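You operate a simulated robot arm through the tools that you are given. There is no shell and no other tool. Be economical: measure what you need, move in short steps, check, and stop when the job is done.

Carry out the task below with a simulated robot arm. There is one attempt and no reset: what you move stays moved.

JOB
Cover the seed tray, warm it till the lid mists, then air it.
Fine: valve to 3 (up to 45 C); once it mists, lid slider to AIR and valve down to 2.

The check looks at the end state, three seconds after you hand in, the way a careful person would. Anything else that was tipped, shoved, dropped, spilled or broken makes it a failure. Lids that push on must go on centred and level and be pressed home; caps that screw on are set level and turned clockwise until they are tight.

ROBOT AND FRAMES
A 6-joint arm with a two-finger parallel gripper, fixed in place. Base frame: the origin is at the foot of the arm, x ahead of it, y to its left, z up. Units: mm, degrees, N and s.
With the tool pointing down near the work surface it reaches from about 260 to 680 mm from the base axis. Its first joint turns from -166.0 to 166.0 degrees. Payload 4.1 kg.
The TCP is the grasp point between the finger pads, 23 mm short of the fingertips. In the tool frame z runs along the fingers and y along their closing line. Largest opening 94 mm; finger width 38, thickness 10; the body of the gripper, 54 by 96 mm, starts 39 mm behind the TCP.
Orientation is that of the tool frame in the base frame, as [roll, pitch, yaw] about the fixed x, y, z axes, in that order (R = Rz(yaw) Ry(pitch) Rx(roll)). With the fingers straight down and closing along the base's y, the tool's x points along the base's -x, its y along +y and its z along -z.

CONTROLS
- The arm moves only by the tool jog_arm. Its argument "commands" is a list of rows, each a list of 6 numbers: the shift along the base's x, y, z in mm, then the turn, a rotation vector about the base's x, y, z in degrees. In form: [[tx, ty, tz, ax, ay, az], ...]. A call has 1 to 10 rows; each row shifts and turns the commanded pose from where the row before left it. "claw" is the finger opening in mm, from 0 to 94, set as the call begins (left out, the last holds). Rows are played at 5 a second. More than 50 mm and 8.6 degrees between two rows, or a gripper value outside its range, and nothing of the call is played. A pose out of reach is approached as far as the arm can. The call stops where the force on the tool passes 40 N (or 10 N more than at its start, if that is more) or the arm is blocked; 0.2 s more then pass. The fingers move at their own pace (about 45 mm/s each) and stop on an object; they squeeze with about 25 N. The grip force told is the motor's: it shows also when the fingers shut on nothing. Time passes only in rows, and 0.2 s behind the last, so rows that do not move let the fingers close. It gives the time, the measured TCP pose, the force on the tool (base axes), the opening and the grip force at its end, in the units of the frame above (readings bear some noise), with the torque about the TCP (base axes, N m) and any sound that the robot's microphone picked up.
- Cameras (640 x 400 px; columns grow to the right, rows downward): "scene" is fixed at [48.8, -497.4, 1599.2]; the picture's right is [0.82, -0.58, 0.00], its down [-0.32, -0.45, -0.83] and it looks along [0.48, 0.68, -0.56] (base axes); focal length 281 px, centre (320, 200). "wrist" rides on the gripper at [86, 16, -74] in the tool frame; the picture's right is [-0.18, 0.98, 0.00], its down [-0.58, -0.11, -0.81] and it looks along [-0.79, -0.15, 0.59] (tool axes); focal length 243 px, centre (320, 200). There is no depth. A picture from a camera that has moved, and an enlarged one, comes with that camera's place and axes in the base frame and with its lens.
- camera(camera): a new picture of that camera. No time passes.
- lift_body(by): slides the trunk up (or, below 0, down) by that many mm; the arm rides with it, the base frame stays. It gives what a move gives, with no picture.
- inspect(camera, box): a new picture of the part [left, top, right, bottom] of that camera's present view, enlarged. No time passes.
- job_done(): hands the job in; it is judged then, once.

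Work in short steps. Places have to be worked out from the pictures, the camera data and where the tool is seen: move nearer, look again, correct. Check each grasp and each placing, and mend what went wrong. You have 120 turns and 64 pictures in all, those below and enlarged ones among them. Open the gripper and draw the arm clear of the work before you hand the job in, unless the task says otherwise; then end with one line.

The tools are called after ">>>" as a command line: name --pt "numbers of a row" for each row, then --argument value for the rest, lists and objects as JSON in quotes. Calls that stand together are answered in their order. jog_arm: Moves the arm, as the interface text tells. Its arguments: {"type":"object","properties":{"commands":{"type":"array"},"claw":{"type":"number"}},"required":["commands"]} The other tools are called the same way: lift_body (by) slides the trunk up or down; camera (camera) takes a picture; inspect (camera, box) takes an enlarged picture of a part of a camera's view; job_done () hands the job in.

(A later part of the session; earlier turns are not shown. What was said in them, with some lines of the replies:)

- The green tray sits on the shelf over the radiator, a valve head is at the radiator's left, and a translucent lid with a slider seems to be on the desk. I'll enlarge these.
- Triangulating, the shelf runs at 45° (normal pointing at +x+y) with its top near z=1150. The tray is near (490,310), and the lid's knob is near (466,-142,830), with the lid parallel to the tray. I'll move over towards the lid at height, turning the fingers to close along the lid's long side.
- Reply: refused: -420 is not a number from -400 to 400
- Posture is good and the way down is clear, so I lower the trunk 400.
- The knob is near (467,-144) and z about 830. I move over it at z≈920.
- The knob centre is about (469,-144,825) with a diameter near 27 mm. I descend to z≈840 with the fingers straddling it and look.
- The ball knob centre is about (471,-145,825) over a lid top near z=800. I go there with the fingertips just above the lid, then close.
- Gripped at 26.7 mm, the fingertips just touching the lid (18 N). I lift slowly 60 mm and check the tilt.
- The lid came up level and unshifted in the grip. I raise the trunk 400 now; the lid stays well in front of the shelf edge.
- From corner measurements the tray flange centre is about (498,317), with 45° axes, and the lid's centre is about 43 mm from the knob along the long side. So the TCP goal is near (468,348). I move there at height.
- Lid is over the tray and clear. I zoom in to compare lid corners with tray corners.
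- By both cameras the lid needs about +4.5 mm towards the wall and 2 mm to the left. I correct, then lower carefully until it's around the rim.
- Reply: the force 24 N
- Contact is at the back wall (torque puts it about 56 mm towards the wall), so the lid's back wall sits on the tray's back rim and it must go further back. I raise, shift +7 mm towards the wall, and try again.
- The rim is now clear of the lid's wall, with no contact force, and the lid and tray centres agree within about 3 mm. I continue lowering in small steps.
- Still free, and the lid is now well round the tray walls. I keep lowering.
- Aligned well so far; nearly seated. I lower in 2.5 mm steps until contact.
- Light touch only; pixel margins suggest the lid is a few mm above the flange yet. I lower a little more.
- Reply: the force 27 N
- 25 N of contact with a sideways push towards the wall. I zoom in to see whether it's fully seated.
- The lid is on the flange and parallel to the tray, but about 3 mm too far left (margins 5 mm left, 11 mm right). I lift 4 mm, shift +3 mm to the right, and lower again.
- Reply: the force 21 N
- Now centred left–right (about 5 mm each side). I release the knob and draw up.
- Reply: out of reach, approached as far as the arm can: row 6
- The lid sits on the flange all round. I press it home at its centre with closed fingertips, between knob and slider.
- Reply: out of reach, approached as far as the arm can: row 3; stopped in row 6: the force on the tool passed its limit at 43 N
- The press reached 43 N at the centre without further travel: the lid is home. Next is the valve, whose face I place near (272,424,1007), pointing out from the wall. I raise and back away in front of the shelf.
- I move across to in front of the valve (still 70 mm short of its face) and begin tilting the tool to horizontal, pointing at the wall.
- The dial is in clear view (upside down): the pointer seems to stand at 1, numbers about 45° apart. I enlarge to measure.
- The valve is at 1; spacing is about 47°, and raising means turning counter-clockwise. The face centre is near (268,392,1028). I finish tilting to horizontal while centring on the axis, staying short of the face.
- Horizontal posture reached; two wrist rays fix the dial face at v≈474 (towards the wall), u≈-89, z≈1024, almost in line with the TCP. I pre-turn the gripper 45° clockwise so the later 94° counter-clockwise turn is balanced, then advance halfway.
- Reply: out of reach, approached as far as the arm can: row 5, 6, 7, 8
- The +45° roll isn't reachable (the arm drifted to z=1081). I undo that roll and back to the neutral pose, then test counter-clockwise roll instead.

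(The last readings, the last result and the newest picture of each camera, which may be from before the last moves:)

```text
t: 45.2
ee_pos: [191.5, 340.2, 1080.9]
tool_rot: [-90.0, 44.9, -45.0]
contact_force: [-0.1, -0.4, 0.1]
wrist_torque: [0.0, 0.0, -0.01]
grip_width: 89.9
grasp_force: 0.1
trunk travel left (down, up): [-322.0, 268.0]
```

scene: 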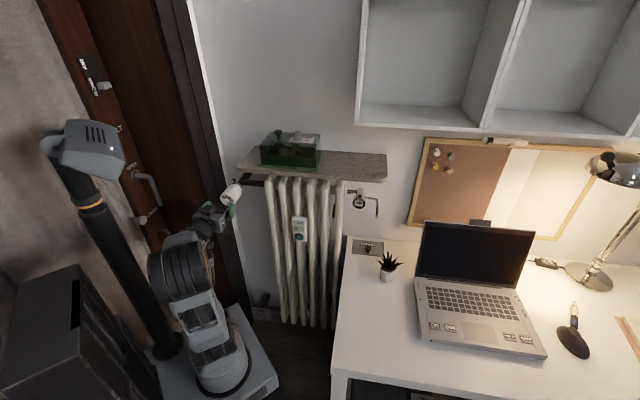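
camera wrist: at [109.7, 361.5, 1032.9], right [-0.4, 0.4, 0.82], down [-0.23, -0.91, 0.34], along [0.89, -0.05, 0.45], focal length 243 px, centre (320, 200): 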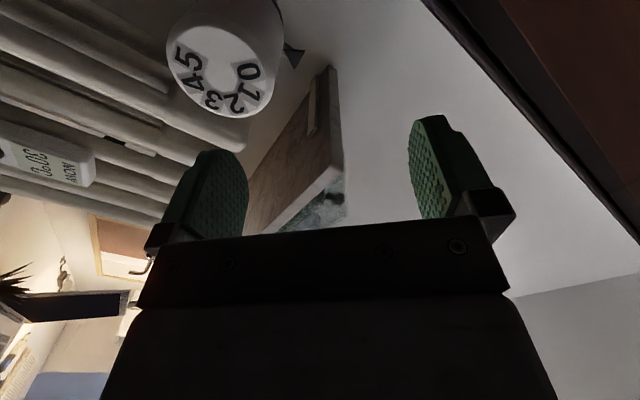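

Counter-clockwise roll works. I lower the trunk 57 mm (to z≈1024) and test a further 45°.

>>> lift_body --by -57

>>> jog_arm --pt "8 8 0 -5.3 -5.3 0" --pt "8 8 0 -5.3 -5.3 0" --pt "7 7 0 -5.3 -5.3 0" --pt "6 -6 0 -5.3 -5.3 0" --pt "5 -5 0 -5.3 -5.3 0" --pt "0 0 0 -5.3 -5.3 0" --pt "0 0 0 0 0 0"

>>> camera --camera "wrist"

```text
t: 46.2
ee_pos: [190.6, 341.5, 1024.8]
tool_rot: [-90.0, 45.1, -45.0]
contact_force: [-0.1, -0.3, 0.1]
wrist_torque: [0.03, 0.03, 0.01]
grip_width: 89.9
grasp_force: 0.1
trunk travel left (down, up): [-265.0, 325.0]
```

```text
t: 47.8
ee_pos: [226.4, 353.8, 1024.4]
tool_rot: [-89.9, 0.0, -45.0]
contact_force: [-0.1, -0.3, -0.2]
wrist_torque: [0.0, -0.04, 0.02]
grip_width: 89.9
grasp_force: 0.0
trunk travel left (down, up): [-265.0, 325.0]
```

```text
24 pictures are left
camera wrist: at [234.1, 238.1, 1008.8], right [-0.13, 0.13, -0.98], down [-0.98, -0.16, 0.11], along [-0.14, 0.98, 0.15], focal length 243 px, centre (320, 200)
```

wrist: 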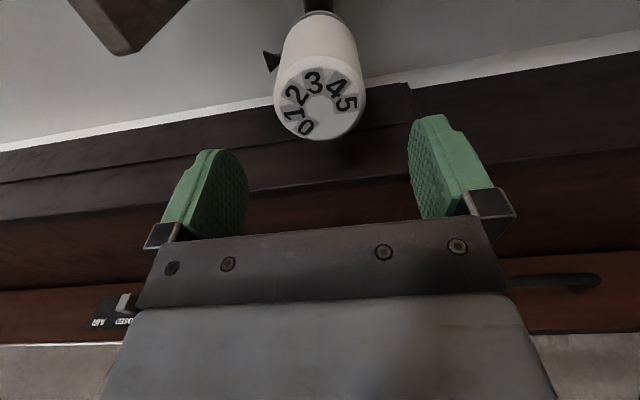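

Roll −90° works and the axis is centred in both views (face about 68 mm ahead). I turn back 45° clockwise, then advance over the head with the fingers open.

>>> jog_arm --pt "0 0 0 5.3 5.3 0" --pt "0 0 0 5.3 5.3 0" --pt "0 0 0 5.3 5.3 0" --pt "0 0 0 5.3 5.3 0" --pt "0 0 0 5.3 5.3 0" --pt "0 0 0 5.3 5.3 0" --pt "10 10 0 0 0 0" --pt "10 10 0 0 0 0" --pt "0 0 0 0 0 0"

>>> jog_arm --pt "10 10 0 0 0 0" --pt "10 10 0 0 0 0" --pt "9 9 0 0 0 0" --pt "8 8 0 0 0 0" --pt "0 0 0 0 0 0"

>>> camera --camera "wrist"

```text
t: 49.8
ee_pos: [244.8, 373.5, 1025.3]
tool_rot: [-89.9, 45.1, -45.1]
contact_force: [-0.3, 0.5, -0.4]
wrist_torque: [0.01, -0.01, 0.01]
grip_width: 90.1
grasp_force: 0.0
trunk travel left (down, up): [-265.0, 325.0]
```

```text
t: 51.0
ee_pos: [282.0, 412.3, 1025.6]
tool_rot: [-90.1, 45.1, -45.1]
contact_force: [-0.6, 0.7, -0.5]
wrist_torque: [0.02, -0.01, 0.02]
grip_width: 89.8
grasp_force: 0.1
trunk travel left (down, up): [-265.0, 325.0]
```

```text
23 pictures are left
camera wrist: at [263.8, 322.9, 953.2], right [-0.58, 0.58, -0.56], down [-0.81, -0.33, 0.49], along [0.1, 0.74, 0.67], focal length 243 px, centre (320, 200)
```

wrist: 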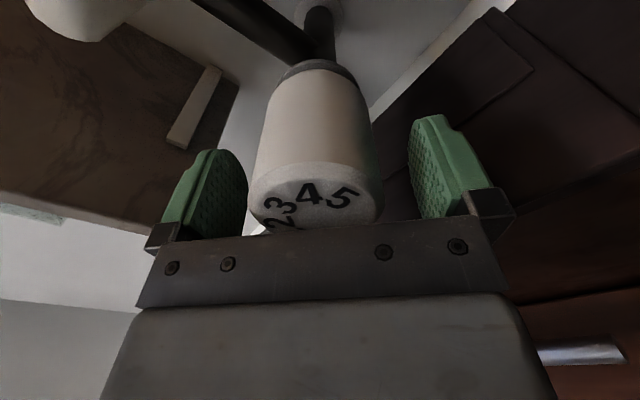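

The head is centred between the fingers, so I close.

>>> jog_arm --pt "0 0 0 0 0 0" --pt "0 0 0 0 0 0" --pt "0 0 0 0 0 0" --pt "0 0 0 0 0 0" --claw 40

```text
t: 52.0
ee_pos: [280.6, 411.4, 1026.7]
tool_rot: [-89.8, 45.2, -45.1]
contact_force: [4.9, -1.0, 7.4]
wrist_torque: [-0.67, 0.63, 0.32]
grip_width: 58.2
grasp_force: 44.8
trunk travel left (down, up): [-265.0, 325.0]
```

Gripped at 58 mm. I turn counter-clockwise 40° first and check.

>>> jog_arm --pt "0.5 -0.3 0.7 0 0 0" --pt "0 0 0 -4.7 -4.7 0" --pt "0 0 0 -4.7 -4.7 0" --pt "0 0 0 -4.7 -4.7 0" --pt "0 0 0 -4.7 -4.7 0" --pt "0 0 0 -4.7 -4.7 0" --pt "0 0 0 -4.7 -4.7 0" --pt "0 0 0 0 0 0"

>>> camera --camera "wrist"

```text
t: 53.8
ee_pos: [280.9, 410.9, 1024.9]
tool_rot: [-89.9, 5.0, -45.0]
contact_force: [-6.7, 14.9, 12.8]
wrist_torque: [-0.76, 0.72, 1.37]
grip_width: 57.9
grasp_force: 45.0
trunk travel left (down, up): [-265.0, 325.0]
```

```text
22 pictures are left
camera wrist: at [288.9, 297.7, 1001.9], right [-0.19, 0.19, -0.96], down [-0.97, -0.17, 0.16], along [-0.13, 0.97, 0.22], focal length 243 px, centre (320, 200)
```

wrist: 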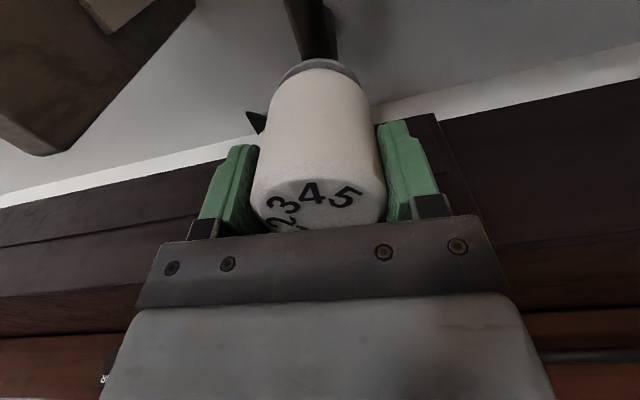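

The dial turned with the gripper without slipping. I relieve the side load and turn the other ~54°.

>>> jog_arm --pt "-0.8 0.8 0.8 0 0 0" --pt "0 0 0 -4.8 -4.8 0" --pt "0 0 0 -4.8 -4.8 0" --pt "0 0 0 -4.8 -4.8 0" --pt "0 0 0 -4.8 -4.8 0" --pt "0 0 0 0 0 0"

>>> jog_arm --pt "0 0 0 -4.8 -4.8 0" --pt "0 0 0 -4.8 -4.8 0" --pt "0 0 0 -4.8 -4.8 0" --pt "0 0 0 -4.8 -4.8 0" --pt "0 0 0 0 0 0"

>>> inspect --camera "scene" --box '[200, 160, 320, 260]'

```text
t: 55.2
ee_pos: [282.0, 411.0, 1024.2]
tool_rot: [-90.0, -22.1, -45.0]
contact_force: [-7.4, 0.7, -9.4]
wrist_torque: [1.11, -1.1, -0.83]
grip_width: 58.0
grasp_force: 45.6
trunk travel left (down, up): [-265.0, 325.0]
```

```text
t: 56.4
ee_pos: [282.1, 411.2, 1024.0]
tool_rot: [-90.3, -49.4, -44.7]
contact_force: [-7.8, -10.1, -25.1]
wrist_torque: [0.3, -0.24, -0.31]
grip_width: 57.9
grasp_force: 45.4
trunk travel left (down, up): [-265.0, 325.0]
```

```text
4.00 times, centred on (260, 210) of scene
camera zoom: at [48.8, -497.4, 1599.2], right [0.82, -0.58, 0.0], down [-0.32, -0.45, -0.83], along [0.48, 0.68, -0.56], focal length 1125 px, centre (560, 160)
```

zoom: 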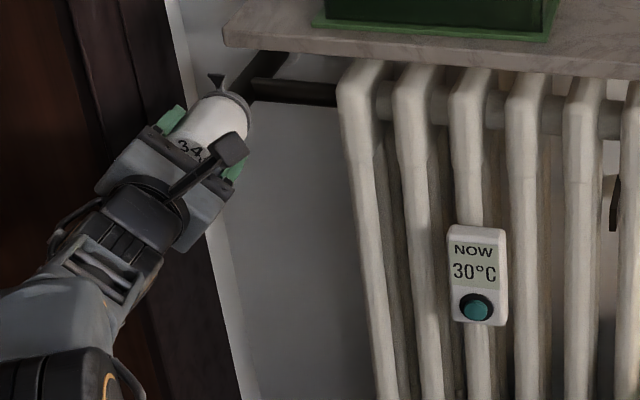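

Turned 94.6° in all; "3" looks near the top. I release, back off along the axis, and check the dial from the wrist.

>>> jog_arm --pt "0 0 0 0 0 0" --pt "0 0 0 0 0 0" --pt "0 0 0 0 0 0" --pt "-10 -10 0 0 0 0" --pt "-15 -15 0 0 0 0" --pt "-15 -15 0 0 0 0" --pt "-15 -15 0 0 0 0" --pt "0 0 0 0 0 0" --claw 90

>>> inspect --camera "wrist" --box '[250, 0, 390, 160]'

```text
t: 58.2
ee_pos: [225.4, 354.3, 1026.1]
tool_rot: [-89.7, -49.1, -45.1]
contact_force: [0.7, 0.9, 0.0]
wrist_torque: [-0.02, 0.01, 0.0]
grip_width: 90.0
grasp_force: 0.0
trunk travel left (down, up): [-265.0, 325.0]
```

```text
2.50 times, centred on (320, 80) of wrist
camera zoom: at [221.6, 252.2, 1080.7], right [0.44, -0.44, -0.78], down [-0.9, -0.24, -0.37], along [-0.03, 0.86, -0.5], focal length 606 px, centre (320, 500)
```

zoom: 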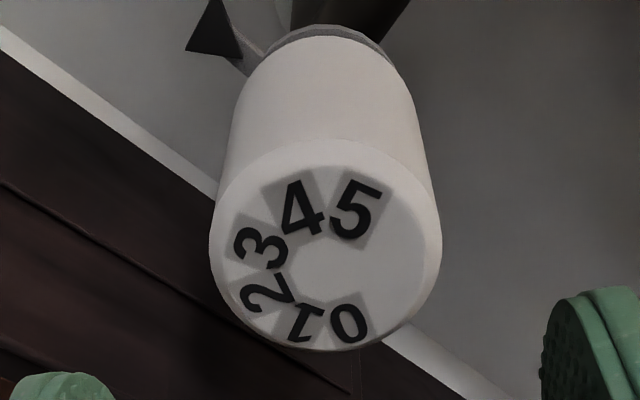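

From this oblique angle, the pointer looks somewhat past 3. I check with the scene camera, which looks more squarely at the dial.

>>> inspect --camera "scene" --box '[214, 175, 254, 210]'

```text
11.43 times, centred on (234, 192) of scene
camera zoom: at [48.8, -497.4, 1599.2], right [0.82, -0.58, 0.0], down [-0.32, -0.45, -0.83], along [0.48, 0.68, -0.56], focal length 3214 px, centre (1303, 286)
```

zoom: 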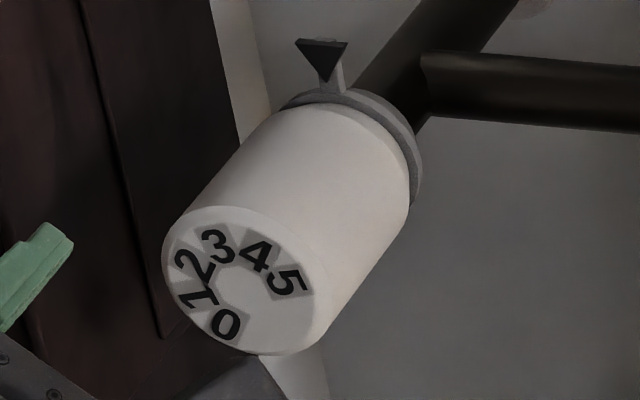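

Both cameras agree: "3" lies about 15° left of the pointer, i.e. the valve is near 3.3. I go back on, grip, and turn 15° clockwise.

>>> jog_arm --pt "15 15 0 0 0 0" --pt "15 15 0 0 0 0" --pt "15 15 0 0 0 0" --pt "11 11 -1 0 0 0" --pt "0 0 0 0 0 0"

>>> jog_arm --pt "0 0 0 0 0 0" --pt "0 0 0 0 0 0" --pt "0 0 0 0 0 0" --pt "0 0 0 0 0 0" --claw 50

>>> jog_arm --pt "0 0 0 3.5 3.5 0" --pt "0 0 0 3.5 3.5 0" --pt "0 0 0 3.5 3.5 0" --pt "0 0 0 0 0 0"

>>> jog_arm --pt "0 0 0 0 0 0" --pt "0 0 0 0 0 0" --pt "0 0 0 0 0 0" --pt "-10 -10 0 0 0 0" --pt "-15 -15 0 0 0 0" --pt "-15 -15 0 0 0 0" --pt "-15 -15 0 0 0 0" --pt "0 0 0 0 0 0" --claw 90

>>> inspect --camera "scene" --box '[214, 175, 254, 210]'

```text
t: 59.4
ee_pos: [282.6, 411.3, 1024.1]
tool_rot: [-89.9, -49.1, -45.0]
contact_force: [-0.2, 0.6, 0.1]
wrist_torque: [0.03, 0.03, 0.01]
grip_width: 90.0
grasp_force: 0.1
trunk travel left (down, up): [-265.0, 325.0]
```

```text
t: 60.4
ee_pos: [282.1, 411.1, 1023.9]
tool_rot: [-89.8, -49.2, -45.0]
contact_force: [-0.5, 3.3, 3.3]
wrist_torque: [-0.6, 0.57, -0.49]
grip_width: 56.8
grasp_force: 44.8
trunk travel left (down, up): [-265.0, 325.0]
```

```text
t: 61.4
ee_pos: [282.0, 411.6, 1024.6]
tool_rot: [-89.8, -34.2, -44.9]
contact_force: [-9.1, -11.1, -10.0]
wrist_torque: [0.22, -0.19, -0.81]
grip_width: 56.6
grasp_force: 44.9
trunk travel left (down, up): [-265.0, 325.0]
```

```text
t: 63.2
ee_pos: [228.4, 356.6, 1025.2]
tool_rot: [-89.9, -34.2, -45.1]
contact_force: [-0.4, -0.4, -0.3]
wrist_torque: [0.03, 0.0, -0.01]
grip_width: 90.2
grasp_force: 0.0
trunk travel left (down, up): [-265.0, 325.0]
```

```text
11.43 times, centred on (234, 192) of scene
camera zoom: at [48.8, -497.4, 1599.2], right [0.82, -0.58, 0.0], down [-0.32, -0.45, -0.83], along [0.48, 0.68, -0.56], focal length 3214 px, centre (1303, 286)
```

zoom: 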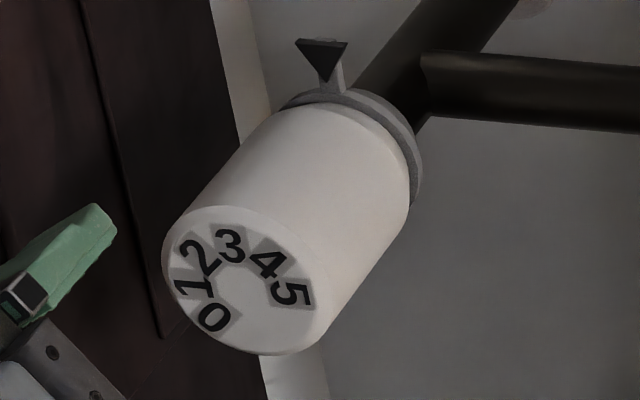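

Now "3" is within about 2° of the pointer: the valve is at 3. While it warms, I roll back and tilt the tool down again for the slider.

>>> jog_arm --pt "-5 -5 0 5.855 5.855 0" --pt "-5 -5 0 5.855 5.855 0" --pt "0 0 0 5.855 5.855 0" --pt "0 0 0 5.855 5.855 0" --pt "0 0 0 5.855 5.855 0" --pt "0 0 0 5.855 5.855 0" --pt "0 0 0 5.855 5.855 0" --pt "0 0 0 5.855 5.855 0"

>>> jog_arm --pt "0 0 0 5.855 5.855 0" --pt "0 0 0 5.855 5.855 0" --pt "0 0 0 5.855 5.855 0" --pt "0 0 0 5.855 5.855 0" --pt "0 0 0 5.855 5.855 0" --pt "0 0 0 5.855 5.855 0" --pt "0 0 0 5.855 5.855 0" --pt "0 0 0 0 0 0" --claw 50

>>> inspect --camera "scene" --box '[240, 120, 340, 250]'

```text
t: 65.0
ee_pos: [218.3, 347.3, 1026.0]
tool_rot: [-89.9, 32.2, -45.0]
contact_force: [0.2, 0.0, 0.5]
wrist_torque: [-0.03, -0.02, -0.02]
grip_width: 90.0
grasp_force: 0.0
trunk travel left (down, up): [-265.0, 325.0]
```

```text
t: 66.8
ee_pos: [217.8, 347.7, 1025.3]
tool_rot: [107.4, 89.9, 152.4]
contact_force: [0.3, 0.9, -0.3]
wrist_torque: [-0.02, -0.02, 0.0]
grip_width: 49.9
grasp_force: 0.1
trunk travel left (down, up): [-265.0, 325.0]
```

```text
3.08 times, centred on (290, 185) of scene
camera zoom: at [48.8, -497.4, 1599.2], right [0.82, -0.58, 0.0], down [-0.32, -0.45, -0.83], along [0.48, 0.68, -0.56], focal length 865 px, centre (412, 246)
```

zoom: 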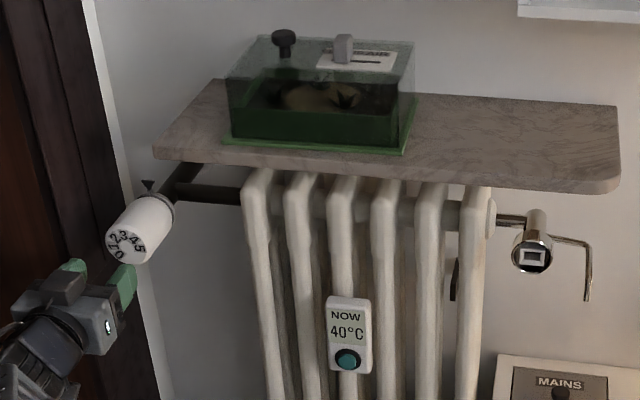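

Temperature is up to 40 °C. I tilt the tool down and back off, then raise the trunk.

>>> jog_arm --pt "0 -5 0 -5.78 5.78 0" --pt "0 -5 0 -5.78 5.78 0" --pt "0 -5 0 -5.78 5.78 0" --pt "0 -5 0 -5.78 5.78 0" --pt "0 -5 0 -5.78 5.78 0" --pt "0 -5 0 -5.78 5.78 0" --pt "0 -5 0 -5.78 5.78 0" --pt "0 -5 0 -5.78 5.78 0" --pt "0 -5 0 -5.78 5.78 0" --pt "0 -5 0 -5.78 5.78 0"

>>> jog_arm --pt "5 -20 0 -5.78 5.78 0" --pt "10 -30 0 0 0 0" --pt "0 0 0 0 0 0"

>>> lift_body --by 297

```text
t: 69.0
ee_pos: [217.2, 296.2, 1024.7]
tool_rot: [-180.0, 8.0, -135.0]
contact_force: [0.1, 0.8, -0.5]
wrist_torque: [0.04, 0.02, 0.0]
grip_width: 49.6
grasp_force: 0.0
trunk travel left (down, up): [-265.0, 325.0]
```

```text
t: 69.8
ee_pos: [233.5, 246.0, 1025.5]
tool_rot: [-180.0, 0.1, -135.1]
contact_force: [0.0, -0.6, 0.5]
wrist_torque: [-0.01, -0.02, -0.03]
grip_width: 49.9
grasp_force: 0.0
trunk travel left (down, up): [-265.0, 325.0]
```

```text
t: 72.8
ee_pos: [233.3, 246.6, 1322.2]
tool_rot: [-179.9, -0.1, -134.9]
contact_force: [-1.1, 0.3, -0.8]
wrist_torque: [-0.03, 0.0, 0.0]
grip_width: 50.2
grasp_force: 0.1
trunk travel left (down, up): [-562.0, 28.0]
```

I raise the trunk 26 more, then move over the slider (about (517,306)) at height and look.

>>> lift_body --by 26

>>> jog_arm --pt "40 8 0 0 0 0" --pt "40 8 0 0 0 0" --pt "40 8 0 0 0 0" --pt "40 9 -5 0 0 0" --pt "41 9 -5 0 0 0" --pt "41 9 -5 0 0 0" --pt "42 9 -5 0 0 0" --pt "0 0 0 0 0 0"

>>> camera --camera "wrist"

>>> inspect --camera "scene" --box '[250, 115, 330, 250]'

```text
t: 73.5
ee_pos: [232.6, 247.3, 1348.0]
tool_rot: [-179.9, 0.0, -135.1]
contact_force: [0.1, 0.1, 0.8]
wrist_torque: [0.0, -0.03, 0.01]
grip_width: 50.2
grasp_force: 0.0
trunk travel left (down, up): [-588.0, 2.0]
```

```text
t: 75.3
ee_pos: [517.4, 304.4, 1328.7]
tool_rot: [-179.9, -0.1, -135.1]
contact_force: [-0.3, -0.1, 0.0]
wrist_torque: [0.0, 0.01, -0.01]
grip_width: 50.0
grasp_force: 0.1
trunk travel left (down, up): [-588.0, 2.0]
```

```text
16 pictures are left
camera wrist: at [444.8, 253.8, 1404.2], right [-0.56, 0.83, 0.0], down [0.49, 0.33, 0.81], along [0.67, 0.45, -0.59], focal length 243 px, centre (320, 200)
```

wrist: 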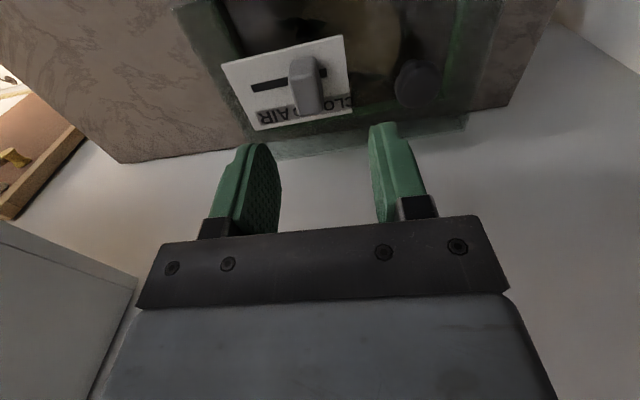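

```text
2.96 times, centred on (290, 182) of scene
camera zoom: at [48.8, -497.4, 1599.2], right [0.82, -0.58, 0.0], down [-0.32, -0.45, -0.83], along [0.48, 0.68, -0.56], focal length 833 px, centre (409, 252)
```

zoom: 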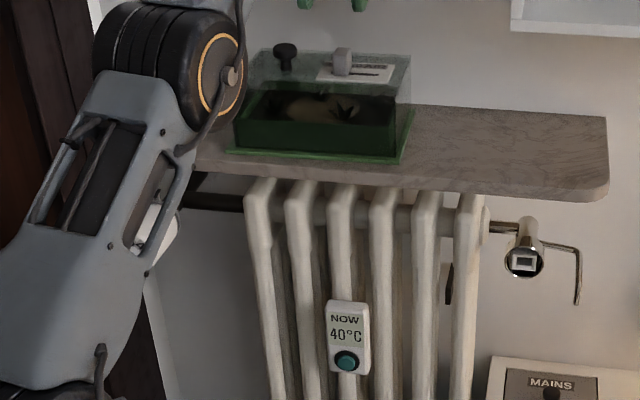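

Holding at 40 °C, with no clear mist yet. I wait some seconds.

>>> jog_arm --pt "0 0 0 0 0 0" --pt "0 0 0 0 0 0" --pt "0 0 0 0 0 0" --pt "0 0 0 0 0 0" --pt "0 0 0 0 0 0" --pt "0 0 0 0 0 0" --pt "0 0 0 0 0 0" --pt "0 0 0 0 0 0" --pt "0 0 0 0 0 0" --pt "0 0 0 0 0 0"

>>> jog_arm --pt "0 0 0 0 0 0" --pt "0 0 0 0 0 0" --pt "0 0 0 0 0 0" --pt "0 0 0 0 0 0" --pt "0 0 0 0 0 0" --pt "0 0 0 0 0 0" --pt "0 0 0 0 0 0" --pt "0 0 0 0 0 0" --pt "0 0 0 0 0 0" --pt "0 0 0 0 0 0"

>>> jog_arm --pt "0 0 0 0 0 0" --pt "0 0 0 0 0 0" --pt "0 0 0 0 0 0" --pt "0 0 0 0 0 0" --pt "0 0 0 0 0 0" --pt "0 0 0 0 0 0" --pt "0 0 0 0 0 0" --pt "0 0 0 0 0 0" --pt "0 0 0 0 0 0" --pt "0 0 0 0 0 0"

>>> jog_arm --pt "0 0 0 0 0 0" --pt "0 0 0 0 0 0" --pt "0 0 0 0 0 0" --pt "0 0 0 0 0 0" --pt "0 0 0 0 0 0" --pt "0 0 0 0 0 0" --pt "0 0 0 0 0 0" --pt "0 0 0 0 0 0" --pt "0 0 0 0 0 0" --pt "0 0 0 0 0 0"

>>> inspect --camera "scene" --box '[250, 115, 330, 250]'

```text
t: 77.5
ee_pos: [518.2, 305.1, 1328.8]
tool_rot: [-179.9, 0.0, -135.0]
contact_force: [-0.1, 0.5, -0.3]
wrist_torque: [0.01, 0.02, 0.04]
grip_width: 50.1
grasp_force: 0.1
trunk travel left (down, up): [-588.0, 2.0]
```

```text
t: 79.7
ee_pos: [517.9, 304.8, 1328.6]
tool_rot: [-179.9, 0.0, -135.0]
contact_force: [0.6, 0.7, 0.5]
wrist_torque: [0.01, -0.02, 0.03]
grip_width: 49.9
grasp_force: 0.1
trunk travel left (down, up): [-588.0, 2.0]
```

```text
t: 81.9
ee_pos: [518.1, 303.9, 1329.0]
tool_rot: [-179.9, 0.0, -135.0]
contact_force: [0.4, 0.4, -0.6]
wrist_torque: [-0.03, 0.01, -0.01]
grip_width: 49.9
grasp_force: 0.1
trunk travel left (down, up): [-588.0, 2.0]
```

```text
t: 84.1
ee_pos: [518.5, 305.3, 1329.2]
tool_rot: [-179.9, 0.1, -135.1]
contact_force: [-0.2, -0.3, 0.1]
wrist_torque: [0.01, 0.04, 0.03]
grip_width: 49.8
grasp_force: 0.1
trunk travel left (down, up): [-588.0, 2.0]
```

```text
2.96 times, centred on (290, 182) of scene
camera zoom: at [48.8, -497.4, 1599.2], right [0.82, -0.58, 0.0], down [-0.32, -0.45, -0.83], along [0.48, 0.68, -0.56], focal length 833 px, centre (409, 252)
```

zoom: 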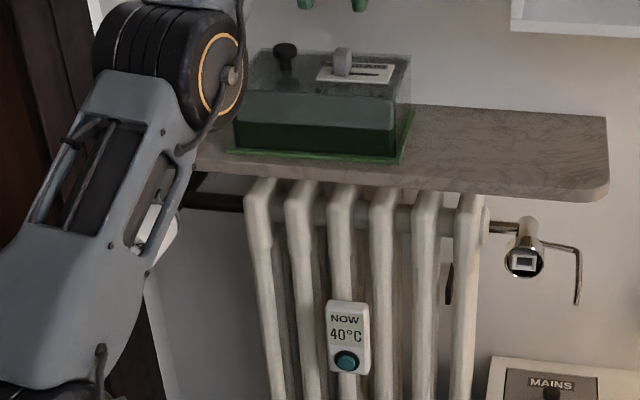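

The lid has misted over (the seedlings no longer show). Now the slider to AIR: I place it near (519,298) and go down around it, closing along its travel direction.

>>> jog_arm --pt "1 -6 0 0 0 0" --pt "0 0 -20 0 0 0" --pt "0 0 -20 0 0 0" --pt "0 0 0 0 0 0"

>>> camera --camera "wrist"

```text
t: 85.1
ee_pos: [519.0, 299.1, 1289.7]
tool_rot: [180.0, 0.0, -135.0]
contact_force: [-0.4, -0.6, -0.7]
wrist_torque: [0.02, 0.01, 0.0]
grip_width: 49.8
grasp_force: 0.1
trunk travel left (down, up): [-588.0, 2.0]
```

```text
13 pictures are left
camera wrist: at [446.0, 248.6, 1364.5], right [-0.56, 0.83, 0.0], down [0.49, 0.33, 0.81], along [0.67, 0.45, -0.59], focal length 243 px, centre (320, 200)
```

wrist: 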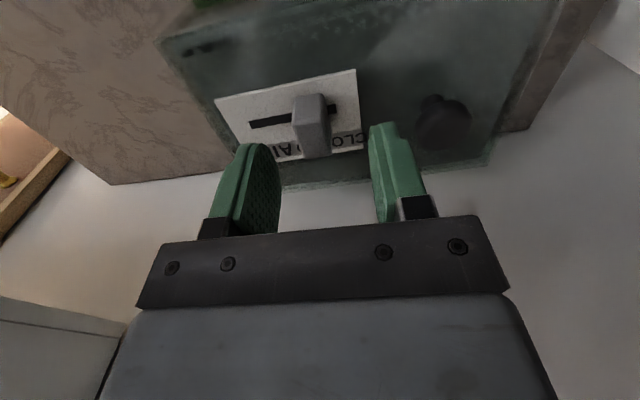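

Slider is centred within 3 mm. I go down to TCP z≈1260 and close on it.

>>> jog_arm --pt "1.5 -1.5 -10 0 0 0" --pt "0 0 -10 0 0 0" --pt "0 0 -8 0 0 0" --pt "0 0 0 0 0 0"

>>> jog_arm --pt "0 0 0 0 0 0" --pt "0 0 0 0 0 0" --pt "0 0 0 0 0 0" --claw 14

```text
t: 86.1
ee_pos: [521.3, 299.5, 1259.2]
tool_rot: [-179.9, 0.0, -135.0]
contact_force: [-0.5, -1.2, 0.5]
wrist_torque: [0.01, 0.0, 0.02]
grip_width: 49.8
grasp_force: 0.1
trunk travel left (down, up): [-588.0, 2.0]
```

```text
t: 86.9
ee_pos: [521.0, 298.7, 1259.5]
tool_rot: [-180.0, 0.0, -135.0]
contact_force: [-0.6, 0.0, 0.2]
wrist_torque: [0.04, 0.01, 0.05]
grip_width: 17.3
grasp_force: 25.5
trunk travel left (down, up): [-588.0, 2.0]
```

Gripped at 17 mm with no side force. I draw it towards AIR (to the right) in small steps.

>>> jog_arm --pt "2.8 -2.8 0 0 0 0" --pt "2.8 -2.8 0 0 0 0" --pt "2.8 -2.8 0 0 0 0" --pt "2.8 -2.8 0 0 0 0" --pt "2.8 -2.8 0 0 0 0" --pt "2.8 -2.8 0 0 0 0" --pt "0 0 0 0 0 0"

>>> inspect --camera "scene" --box '[250, 115, 330, 175]'

```text
t: 88.5
ee_pos: [537.3, 282.6, 1259.2]
tool_rot: [-179.9, 0.1, -135.1]
contact_force: [0.2, 1.1, 2.3]
wrist_torque: [-0.01, 0.05, 0.0]
grip_width: 17.2
grasp_force: 25.3
trunk travel left (down, up): [-588.0, 2.0]
```

```text
6.67 times, centred on (290, 145) of scene
camera zoom: at [48.8, -497.4, 1599.2], right [0.82, -0.58, 0.0], down [-0.32, -0.45, -0.83], along [0.48, 0.68, -0.56], focal length 1875 px, centre (520, 567)
```

zoom: 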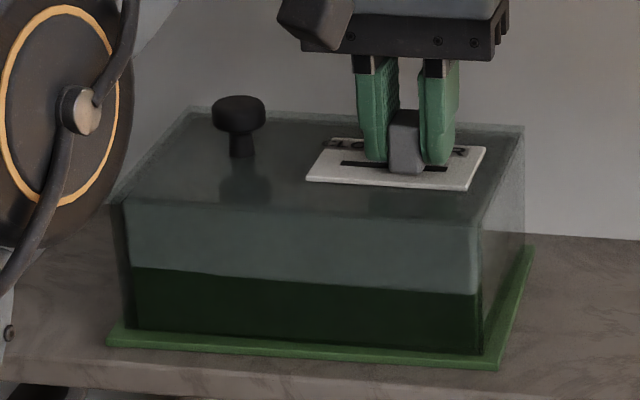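

Slider slides freely with the lid staying put; about 15 mm is left. I continue in smaller steps.

>>> jog_arm --pt "2.1 -2.1 0 0 0 0" --pt "2.1 -2.1 0 0 0 0" --pt "2.1 -2.1 0 0 0 0" --pt "2.1 -2.1 0 0 0 0" --pt "0 0 0 0 0 0"

>>> jog_arm --pt "0.7 -0.7 0 0 0 0" --pt "0.7 -0.7 0 0 0 0" --pt "0 0 0 0 0 0"

>>> jog_arm --pt "0.7 -0.7 0 0 0 0" --pt "0.7 -0.7 0 0 0 0" --pt "0 0 0 0 0 0"

>>> inspect --camera "scene" --box '[250, 115, 330, 175]'

```text
t: 89.7
ee_pos: [545.4, 274.7, 1258.8]
tool_rot: [-179.9, -0.1, -134.9]
contact_force: [-2.3, 1.6, 1.6]
wrist_torque: [0.08, 0.07, 0.09]
grip_width: 17.3
grasp_force: 24.9
trunk travel left (down, up): [-588.0, 2.0]
```

```text
t: 90.5
ee_pos: [547.4, 273.0, 1259.7]
tool_rot: [-179.8, 0.0, -135.1]
contact_force: [-2.0, 2.0, 0.6]
wrist_torque: [0.06, 0.06, 0.09]
grip_width: 17.3
grasp_force: 25.2
trunk travel left (down, up): [-588.0, 2.0]
```

```text
t: 91.3
ee_pos: [548.4, 271.2, 1260.5]
tool_rot: [-179.8, 0.1, -135.0]
contact_force: [-0.3, 1.1, -0.4]
wrist_torque: [0.05, 0.03, 0.09]
grip_width: 17.3
grasp_force: 25.2
trunk travel left (down, up): [-588.0, 2.0]
```

```text
6.67 times, centred on (290, 145) of scene
camera zoom: at [48.8, -497.4, 1599.2], right [0.82, -0.58, 0.0], down [-0.32, -0.45, -0.83], along [0.48, 0.68, -0.56], focal length 1875 px, centre (520, 567)
```

zoom: 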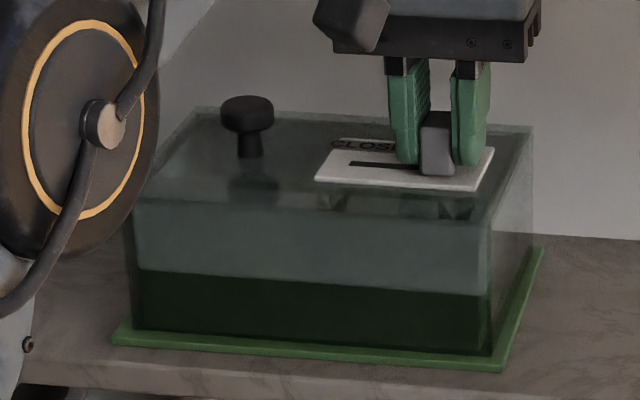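

The slider is at its AIR end stop (lid and tray shifted together a few mm, still centred). I ease off, open and go up, then look.

>>> jog_arm --pt "-0.3 0.3 0 0 0 0" --pt "0 0 0 0 0 0" --pt "0 0 0 0 0 0" --pt "0 0 20 0 0 0" --pt "0 0 25 0 0 0" --pt "-10 0 10 0 0 0" --pt "-35 -20 0 0 0 0" --pt "0 0 0 0 0 0" --claw 44

>>> inspect --camera "scene" --box '[250, 115, 330, 175]'

```text
t: 93.1
ee_pos: [504.4, 251.6, 1314.3]
tool_rot: [-180.0, 0.1, -135.0]
contact_force: [0.1, 0.2, -0.5]
wrist_torque: [0.0, -0.01, 0.0]
grip_width: 43.9
grasp_force: 0.1
trunk travel left (down, up): [-588.0, 2.0]
```

```text
6.67 times, centred on (290, 145) of scene
camera zoom: at [48.8, -497.4, 1599.2], right [0.82, -0.58, 0.0], down [-0.32, -0.45, -0.83], along [0.48, 0.68, -0.56], focal length 1875 px, centre (520, 567)
```

zoom: 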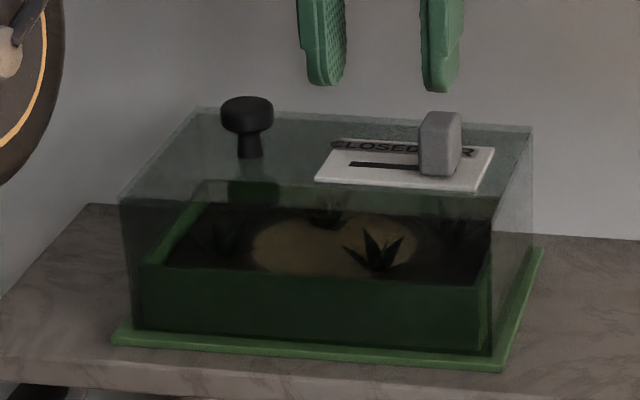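

Slider is at AIR, the mist has cleared, and the lid is still centred and level. Now I return to the valve to set 2: back off, trunk down 323.

>>> jog_arm --pt "-39 -1 5 0 0 0" --pt "-39 -1 5 0 0 0" --pt "-39 -1 5 0 0 0" --pt "-39 -1 5 0 0 0" --pt "-39 -1 5 0 0 0" --pt "-39 -1 5 0 0 0" --pt "-37 0 4 0 0 0" --pt "0 0 0 0 0 0" --claw 80

>>> lift_body --by -323

>>> jog_arm --pt "-10 30 0 0 0 0" --pt "-5 20 0 5.78 -5.78 0" --pt "0 5 0 5.78 -5.78 0" --pt "0 5 0 5.78 -5.78 0" --pt "0 5 0 5.78 -5.78 0" --pt "0 5 0 5.78 -5.78 0" --pt "0 5 0 5.78 -5.78 0" --pt "0 5 0 5.78 -5.78 0" --pt "0 5 0 5.78 -5.78 0" --pt "0 5 0 5.78 -5.78 0"

>>> jog_arm --pt "0 5 0 5.78 -5.78 0" --pt "0 5 0 5.78 -5.78 0" --pt "0 0 0 0 0 0" --claw 90

```text
t: 94.9
ee_pos: [231.3, 245.6, 1351.4]
tool_rot: [-180.0, 0.0, -135.0]
contact_force: [0.1, -0.2, -0.4]
wrist_torque: [0.02, 0.02, 0.02]
grip_width: 79.7
grasp_force: 0.0
trunk travel left (down, up): [-588.0, 2.0]
```

```text
t: 98.1
ee_pos: [231.8, 246.5, 1027.3]
tool_rot: [-179.8, 0.0, -135.0]
contact_force: [-0.4, -0.8, 0.4]
wrist_torque: [0.01, 0.0, -0.01]
grip_width: 80.1
grasp_force: 0.0
trunk travel left (down, up): [-265.0, 325.0]
```

```text
t: 100.3
ee_pos: [216.4, 334.0, 1026.2]
tool_rot: [179.7, 73.6, -135.3]
contact_force: [-0.6, 0.0, 0.4]
wrist_torque: [0.03, 0.01, -0.03]
grip_width: 79.9
grasp_force: 0.1
trunk travel left (down, up): [-265.0, 325.0]
```

```text
t: 101.1
ee_pos: [216.1, 345.5, 1027.2]
tool_rot: [127.5, 90.0, 172.4]
contact_force: [0.0, 0.2, 0.1]
wrist_torque: [-0.04, 0.01, 0.02]
grip_width: 89.9
grasp_force: 0.1
trunk travel left (down, up): [-265.0, 325.0]
```

Horizontal again and in line with the axis. I roll counter-clockwise 110°, then advance onto the head.

>>> jog_arm --pt "0 0 -1 -5.98 -5.98 0" --pt "0 0 -1 -5.98 -5.98 0" --pt "0 0 -1 -5.98 -5.98 0" --pt "0 0 0 -5.98 -5.98 0" --pt "0 0 0 -5.98 -5.98 0" --pt "0 0 0 -5.98 -5.98 0" --pt "0 0 0 -5.98 -5.98 0" --pt "0 0 0 -5.98 -5.98 0" --pt "0 0 0 -5.98 -5.98 0" --pt "0 0 0 -5.98 -5.98 0"

>>> jog_arm --pt "0 0 0 -5.98 -5.98 0" --pt "0 0 0 -5.98 -5.98 0" --pt "0 0 0 -5.98 -5.98 0" --pt "15 15 0 0 0 0" --pt "15 15 0 0 0 0" --pt "0 0 0 0 0 0"

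>>> camera --camera "wrist"

```text
t: 103.3
ee_pos: [217.3, 343.8, 1024.8]
tool_rot: [-89.8, 5.4, -45.0]
contact_force: [0.0, 0.5, -0.2]
wrist_torque: [-0.03, 0.02, 0.0]
grip_width: 89.9
grasp_force: 0.1
trunk travel left (down, up): [-265.0, 325.0]
```

```text
t: 104.7
ee_pos: [246.4, 376.1, 1024.8]
tool_rot: [-90.0, -20.0, -45.1]
contact_force: [-0.4, 0.6, 0.0]
wrist_torque: [0.01, 0.01, 0.01]
grip_width: 90.0
grasp_force: 0.0
trunk travel left (down, up): [-265.0, 325.0]
```

```text
9 pictures are left
camera wrist: at [255.9, 260.5, 1039.4], right [0.12, -0.11, -0.99], down [-0.98, -0.16, -0.1], along [-0.14, 0.98, -0.13], focal length 243 px, centre (320, 200)
```

wrist: 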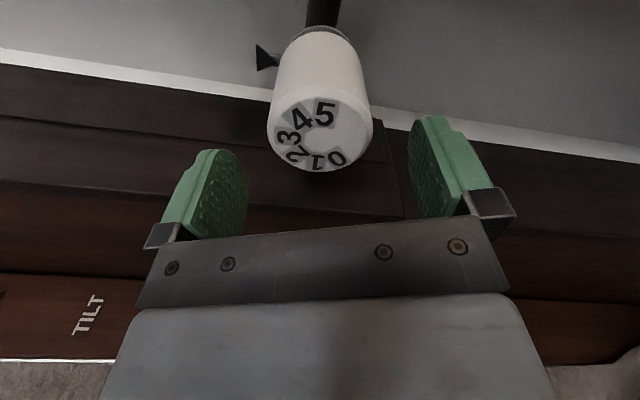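

Centred. I advance, grip, and turn 46° clockwise.

>>> jog_arm --pt "12 12 0 0 0 0" --pt "12 12 0 0 0 0" --pt "11.5 11.5 0 0 0 0" --pt "0 0 0 0 0 0"

>>> jog_arm --pt "0 0 0 0 0 0" --pt "0 0 0 0 0 0" --pt "0 0 0 0 0 0" --pt "0 0 0 0 0 0" --claw 50

>>> jog_arm --pt "0 0 0 5.42 5.42 0" --pt "0 0 0 5.42 5.42 0" --pt "0 0 0 5.42 5.42 0" --pt "0 0 0 5.42 5.42 0" --pt "0 0 0 5.42 5.42 0" --pt "0 0 0 5.42 5.42 0" --pt "0 0 0 0 0 0"

>>> jog_arm --pt "0 0 0 0 0 0" --pt "0 0 0 0 0 0" --pt "0 0 0 0 0 0" --pt "-10 -10 0 0 0 0" --pt "-15 -15 0 0 0 0" --pt "-15 -15 0 0 0 0" --pt "-15 -15 0 0 0 0" --pt "0 0 0 0 0 0" --claw 90

>>> inspect --camera "scene" --box '[214, 175, 254, 210]'

```text
t: 105.7
ee_pos: [283.2, 409.9, 1023.4]
tool_rot: [-89.9, -19.9, -45.1]
contact_force: [-1.1, -0.5, 0.0]
wrist_torque: [-0.03, 0.04, 0.0]
grip_width: 90.0
grasp_force: 0.1
trunk travel left (down, up): [-265.0, 325.0]
```

```text
t: 106.7
ee_pos: [283.2, 411.0, 1024.8]
tool_rot: [-89.8, -20.0, -45.1]
contact_force: [1.5, 3.9, 7.6]
wrist_torque: [-0.76, 0.74, -0.26]
grip_width: 58.0
grasp_force: 45.1
trunk travel left (down, up): [-265.0, 325.0]
```

```text
t: 108.3
ee_pos: [283.7, 411.8, 1024.9]
tool_rot: [-89.8, 26.2, -45.1]
contact_force: [10.4, 10.4, 20.5]
wrist_torque: [-1.38, 1.39, 0.02]
grip_width: 57.8
grasp_force: 44.9
trunk travel left (down, up): [-265.0, 325.0]
```

```text
t: 110.1
ee_pos: [227.6, 355.1, 1023.3]
tool_rot: [-89.9, 26.2, -45.0]
contact_force: [0.5, -0.2, 0.3]
wrist_torque: [-0.05, 0.0, 0.01]
grip_width: 89.9
grasp_force: 0.0
trunk travel left (down, up): [-265.0, 325.0]
```

```text
11.43 times, centred on (234, 192) of scene
camera zoom: at [48.8, -497.4, 1599.2], right [0.82, -0.58, 0.0], down [-0.32, -0.45, -0.83], along [0.48, 0.68, -0.56], focal length 3214 px, centre (1303, 286)
```

zoom: 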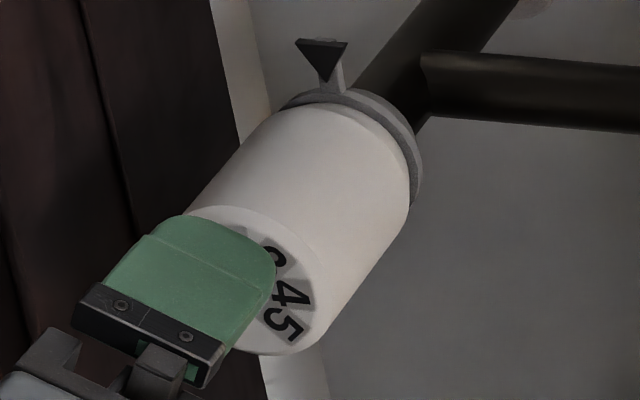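

The finger hides the dial; I back off a little more, roll away and look again.

>>> jog_arm --pt "-6 -6 0 -5.8 -5.8 0" --pt "-6 -6 0 -5.8 -5.8 0" --pt "0 0 0 -5.8 -5.8 0" --pt "0 0 0 -5.8 -5.8 0" --pt "0 0 0 -5.8 -5.8 0" --pt "0 0 0 -5.8 -5.8 0" --pt "0 0 0 -5.8 -5.8 0" --pt "0 0 0 0 0 0"

>>> inspect --camera "scene" --box '[214, 175, 254, 210]'

```text
t: 111.9
ee_pos: [215.1, 343.7, 1023.2]
tool_rot: [-89.9, -31.5, -44.9]
contact_force: [-0.4, 0.2, -0.4]
wrist_torque: [0.01, -0.03, 0.02]
grip_width: 89.8
grasp_force: 0.0
trunk travel left (down, up): [-265.0, 325.0]
```

```text
11.43 times, centred on (234, 192) of scene
camera zoom: at [48.8, -497.4, 1599.2], right [0.82, -0.58, 0.0], down [-0.32, -0.45, -0.83], along [0.48, 0.68, -0.56], focal length 3214 px, centre (1303, 286)
```

zoom: 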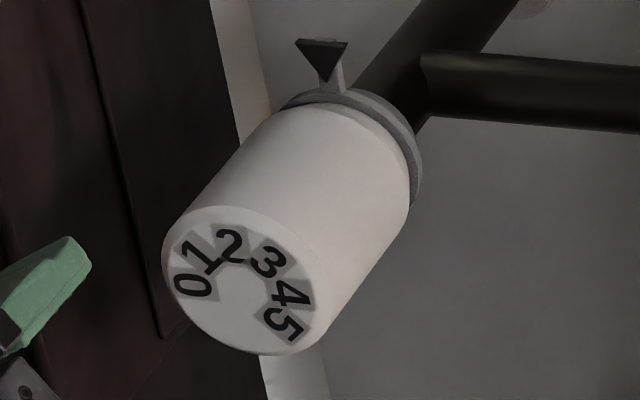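

"2" stands within about 2° of the pointer. I roll back, tilt up out of the way and withdraw.

>>> jog_arm --pt "0 0 0 5.8 5.8 0" --pt "0 0 0 5.8 5.8 0" --pt "0 0 0 5.8 5.8 0" --pt "0 0 0 5.8 5.8 0" --pt "0 0 0 5.8 5.8 0" --pt "0 0 0 5.8 5.8 0" --pt "0 0 0 5.8 5.8 0" --pt "0 0 0 5.8 5.8 0" --pt "0 0 0 5.8 5.8 0" --pt "0 0 0 5.8 5.8 0"

>>> jog_arm --pt "0 0 0 5.8 5.8 0" --pt "0 0 0 5.8 5.8 0" --pt "0 0 0 5.8 5.8 0" --pt "0 0 0 5.8 5.8 0" --pt "0 0 0 5.2 5.2 0" --pt "0 -5 0 -5.78 5.78 0" --pt "0 -5 0 -5.78 5.78 0" --pt "0 -5 0 -5.78 5.78 0" --pt "0 -5 0 -5.78 5.78 0" --pt "0 -5 0 -5.78 5.78 0"

>>> jog_arm --pt "0 -5 0 -5.78 5.78 0" --pt "0 -5 0 -5.78 5.78 0" --pt "0 -5 0 -5.78 5.78 0" --pt "0 -5 0 -5.78 5.78 0" --pt "0 -5 0 -5.78 5.78 0" --pt "5 -20 0 -5.78 5.78 0" --pt "12 -35 0 0 0 0" --pt "20 -40 0 0 0 0" --pt "20 -40 0 0 0 0" --pt "0 0 0 0 0 0"

>>> inspect --camera "scene" --box '[210, 110, 400, 250]'

>>> camera --camera "scene"

```text
t: 114.1
ee_pos: [214.2, 344.5, 1024.9]
tool_rot: [-89.9, 50.8, -45.1]
contact_force: [-0.1, 0.2, 0.4]
wrist_torque: [0.04, -0.03, 0.0]
grip_width: 89.9
grasp_force: 0.1
trunk travel left (down, up): [-265.0, 325.0]
```

```text
t: 116.3
ee_pos: [214.9, 319.2, 1024.6]
tool_rot: [179.0, 49.0, -136.3]
contact_force: [-0.1, -0.3, -0.1]
wrist_torque: [0.0, -0.02, 0.02]
grip_width: 90.1
grasp_force: 0.0
trunk travel left (down, up): [-265.0, 325.0]
```

```text
t: 118.5
ee_pos: [272.9, 156.8, 1023.9]
tool_rot: [-179.8, 0.0, -135.9]
contact_force: [0.7, -1.4, 0.2]
wrist_torque: [0.0, 0.04, 0.02]
grip_width: 90.0
grasp_force: 0.0
trunk travel left (down, up): [-265.0, 325.0]
```

```text
2.86 times, centred on (305, 180) of scene
camera zoom: at [48.8, -497.4, 1599.2], right [0.82, -0.58, 0.0], down [-0.32, -0.45, -0.83], along [0.48, 0.68, -0.56], focal length 804 px, centre (363, 257)
```

zoom: 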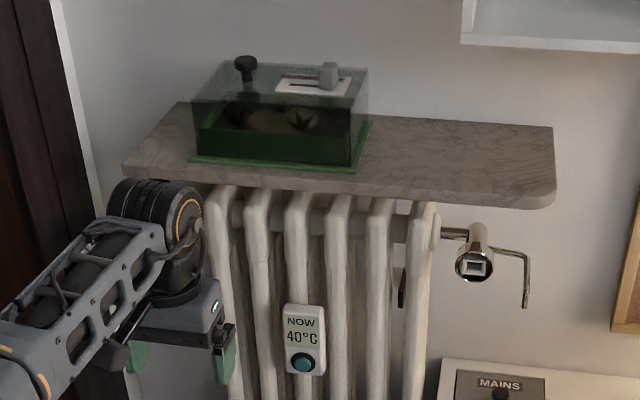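

```text
5 pictures are left
```

scene: 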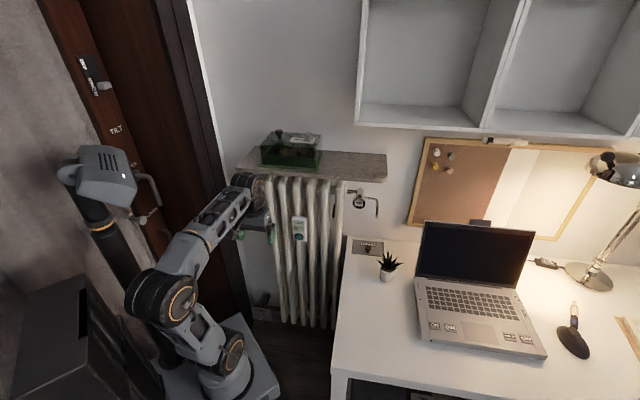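

All is in place and the arm is clear. It still shows 40 °C, so I wait a few seconds to confirm that the valve at 2 is lowering it.

>>> jog_arm --pt "0 -30 0 0 0 0" --pt "0 -30 0 0 0 0" --pt "0 0 0 0 0 0" --pt "0 0 0 0 0 0" --pt "0 0 0 0 0 0" --pt "0 0 0 0 0 0" --pt "0 0 0 0 0 0" --pt "0 0 0 0 0 0" --pt "0 0 0 0 0 0" --pt "0 0 0 0 0 0"

>>> jog_arm --pt "0 0 0 0 0 0" --pt "0 0 0 0 0 0" --pt "0 0 0 0 0 0" --pt "0 0 0 0 0 0" --pt "0 0 0 0 0 0" --pt "0 0 0 0 0 0" --pt "0 0 0 0 0 0" --pt "0 0 0 0 0 0" --pt "0 0 0 0 0 0" --pt "0 0 0 0 0 0"

>>> jog_arm --pt "0 0 0 0 0 0" --pt "0 0 0 0 0 0" --pt "0 0 0 0 0 0" --pt "0 0 0 0 0 0" --pt "0 0 0 0 0 0" --pt "0 0 0 0 0 0" --pt "0 0 0 0 0 0" --pt "0 0 0 0 0 0" --pt "0 0 0 0 0 0" --pt "0 0 0 0 0 0"

>>> inspect --camera "scene" --box '[210, 110, 400, 250]'

```text
t: 120.7
ee_pos: [272.6, 97.0, 1024.6]
tool_rot: [-180.0, -0.1, -136.0]
contact_force: [0.4, -0.4, 0.1]
wrist_torque: [-0.01, -0.01, 0.03]
grip_width: 90.1
grasp_force: 0.1
trunk travel left (down, up): [-265.0, 325.0]
```

```text
t: 122.9
ee_pos: [273.2, 98.2, 1024.3]
tool_rot: [-179.9, 0.0, -135.8]
contact_force: [-0.2, 0.6, -0.6]
wrist_torque: [-0.01, 0.05, -0.01]
grip_width: 90.2
grasp_force: 0.0
trunk travel left (down, up): [-265.0, 325.0]
```

```text
t: 125.1
ee_pos: [271.7, 96.6, 1023.9]
tool_rot: [-179.8, 0.0, -135.9]
contact_force: [-0.6, -0.3, -0.1]
wrist_torque: [0.03, 0.04, 0.03]
grip_width: 90.0
grasp_force: 0.1
trunk travel left (down, up): [-265.0, 325.0]
```

```text
2.86 times, centred on (305, 180) of scene
camera zoom: at [48.8, -497.4, 1599.2], right [0.82, -0.58, 0.0], down [-0.32, -0.45, -0.83], along [0.48, 0.68, -0.56], focal length 804 px, centre (363, 257)
```

zoom: 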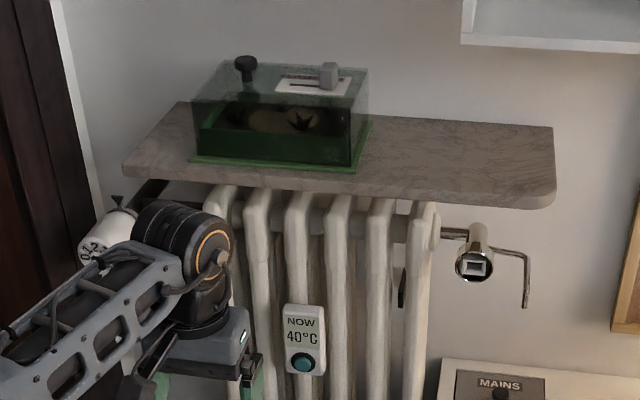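

Still 40 °C on the display; I wait another ~9 s and look once more.

>>> jog_arm --pt "0 -20 0 0 0 0" --pt "0 -20 0 0 0 0" --pt "0 0 0 0 0 0" --pt "0 0 0 0 0 0" --pt "0 0 0 0 0 0" --pt "0 0 0 0 0 0" --pt "0 0 0 0 0 0" --pt "0 0 0 0 0 0" --pt "0 0 0 0 0 0" --pt "0 0 0 0 0 0"

>>> jog_arm --pt "0 0 0 0 0 0" --pt "0 0 0 0 0 0" --pt "0 0 0 0 0 0" --pt "0 0 0 0 0 0" --pt "0 0 0 0 0 0" --pt "0 0 0 0 0 0" --pt "0 0 0 0 0 0" --pt "0 0 0 0 0 0" --pt "0 0 0 0 0 0" --pt "0 0 0 0 0 0"

>>> jog_arm --pt "0 0 0 0 0 0" --pt "0 0 0 0 0 0" --pt "0 0 0 0 0 0" --pt "0 0 0 0 0 0" --pt "0 0 0 0 0 0" --pt "0 0 0 0 0 0" --pt "0 0 0 0 0 0" --pt "0 0 0 0 0 0" --pt "0 0 0 0 0 0" --pt "0 0 0 0 0 0"

>>> jog_arm --pt "0 0 0 0 0 0" --pt "0 0 0 0 0 0" --pt "0 0 0 0 0 0" --pt "0 0 0 0 0 0" --pt "0 0 0 0 0 0" --pt "0 0 0 0 0 0" --pt "0 0 0 0 0 0" --pt "0 0 0 0 0 0" --pt "0 0 0 0 0 0" --pt "0 0 0 0 0 0"

>>> inspect --camera "scene" --box '[210, 110, 400, 250]'

```text
t: 127.3
ee_pos: [273.1, 60.0, 1023.3]
tool_rot: [-179.8, -0.1, -136.0]
contact_force: [-0.7, -0.2, -0.2]
wrist_torque: [0.0, 0.03, 0.01]
grip_width: 90.2
grasp_force: 0.0
trunk travel left (down, up): [-265.0, 325.0]
```

```text
t: 129.5
ee_pos: [273.6, 58.8, 1022.7]
tool_rot: [-179.9, 0.0, -135.9]
contact_force: [-1.0, -0.1, 0.5]
wrist_torque: [-0.01, 0.01, -0.01]
grip_width: 89.9
grasp_force: 0.0
trunk travel left (down, up): [-265.0, 325.0]
```

```text
t: 131.7
ee_pos: [272.6, 61.1, 1024.4]
tool_rot: [-180.0, 0.1, -135.9]
contact_force: [-0.1, -0.6, 0.9]
wrist_torque: [0.06, 0.03, 0.03]
grip_width: 89.9
grasp_force: 0.0
trunk travel left (down, up): [-265.0, 325.0]
```

```text
t: 133.9
ee_pos: [273.6, 59.0, 1022.8]
tool_rot: [-180.0, 0.1, -135.9]
contact_force: [-0.1, 0.5, 0.4]
wrist_torque: [0.0, 0.02, 0.0]
grip_width: 89.8
grasp_force: 0.0
trunk travel left (down, up): [-265.0, 325.0]
```

```text
2.86 times, centred on (305, 180) of scene
camera zoom: at [48.8, -497.4, 1599.2], right [0.82, -0.58, 0.0], down [-0.32, -0.45, -0.83], along [0.48, 0.68, -0.56], focal length 804 px, centre (363, 257)
```

zoom: 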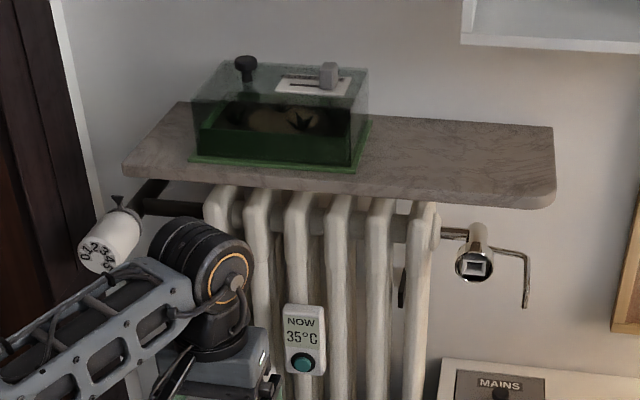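

The temperature has dropped to 35 °C, the lid is centred and level with its slider at AIR, the valve is at 2, and the arm is clear. I hand in.

>>> job_done

```text
The job is handed in.
```

The seed tray is covered and was warmed with the valve at 3 (the display read 40 °C) until the lid misted. The lid slider is now at AIR and the valve at 2, and the display has dropped to 35 °C. The tray itself moved a few millimetres on the shelf while I fitted the lid and worked the slider.
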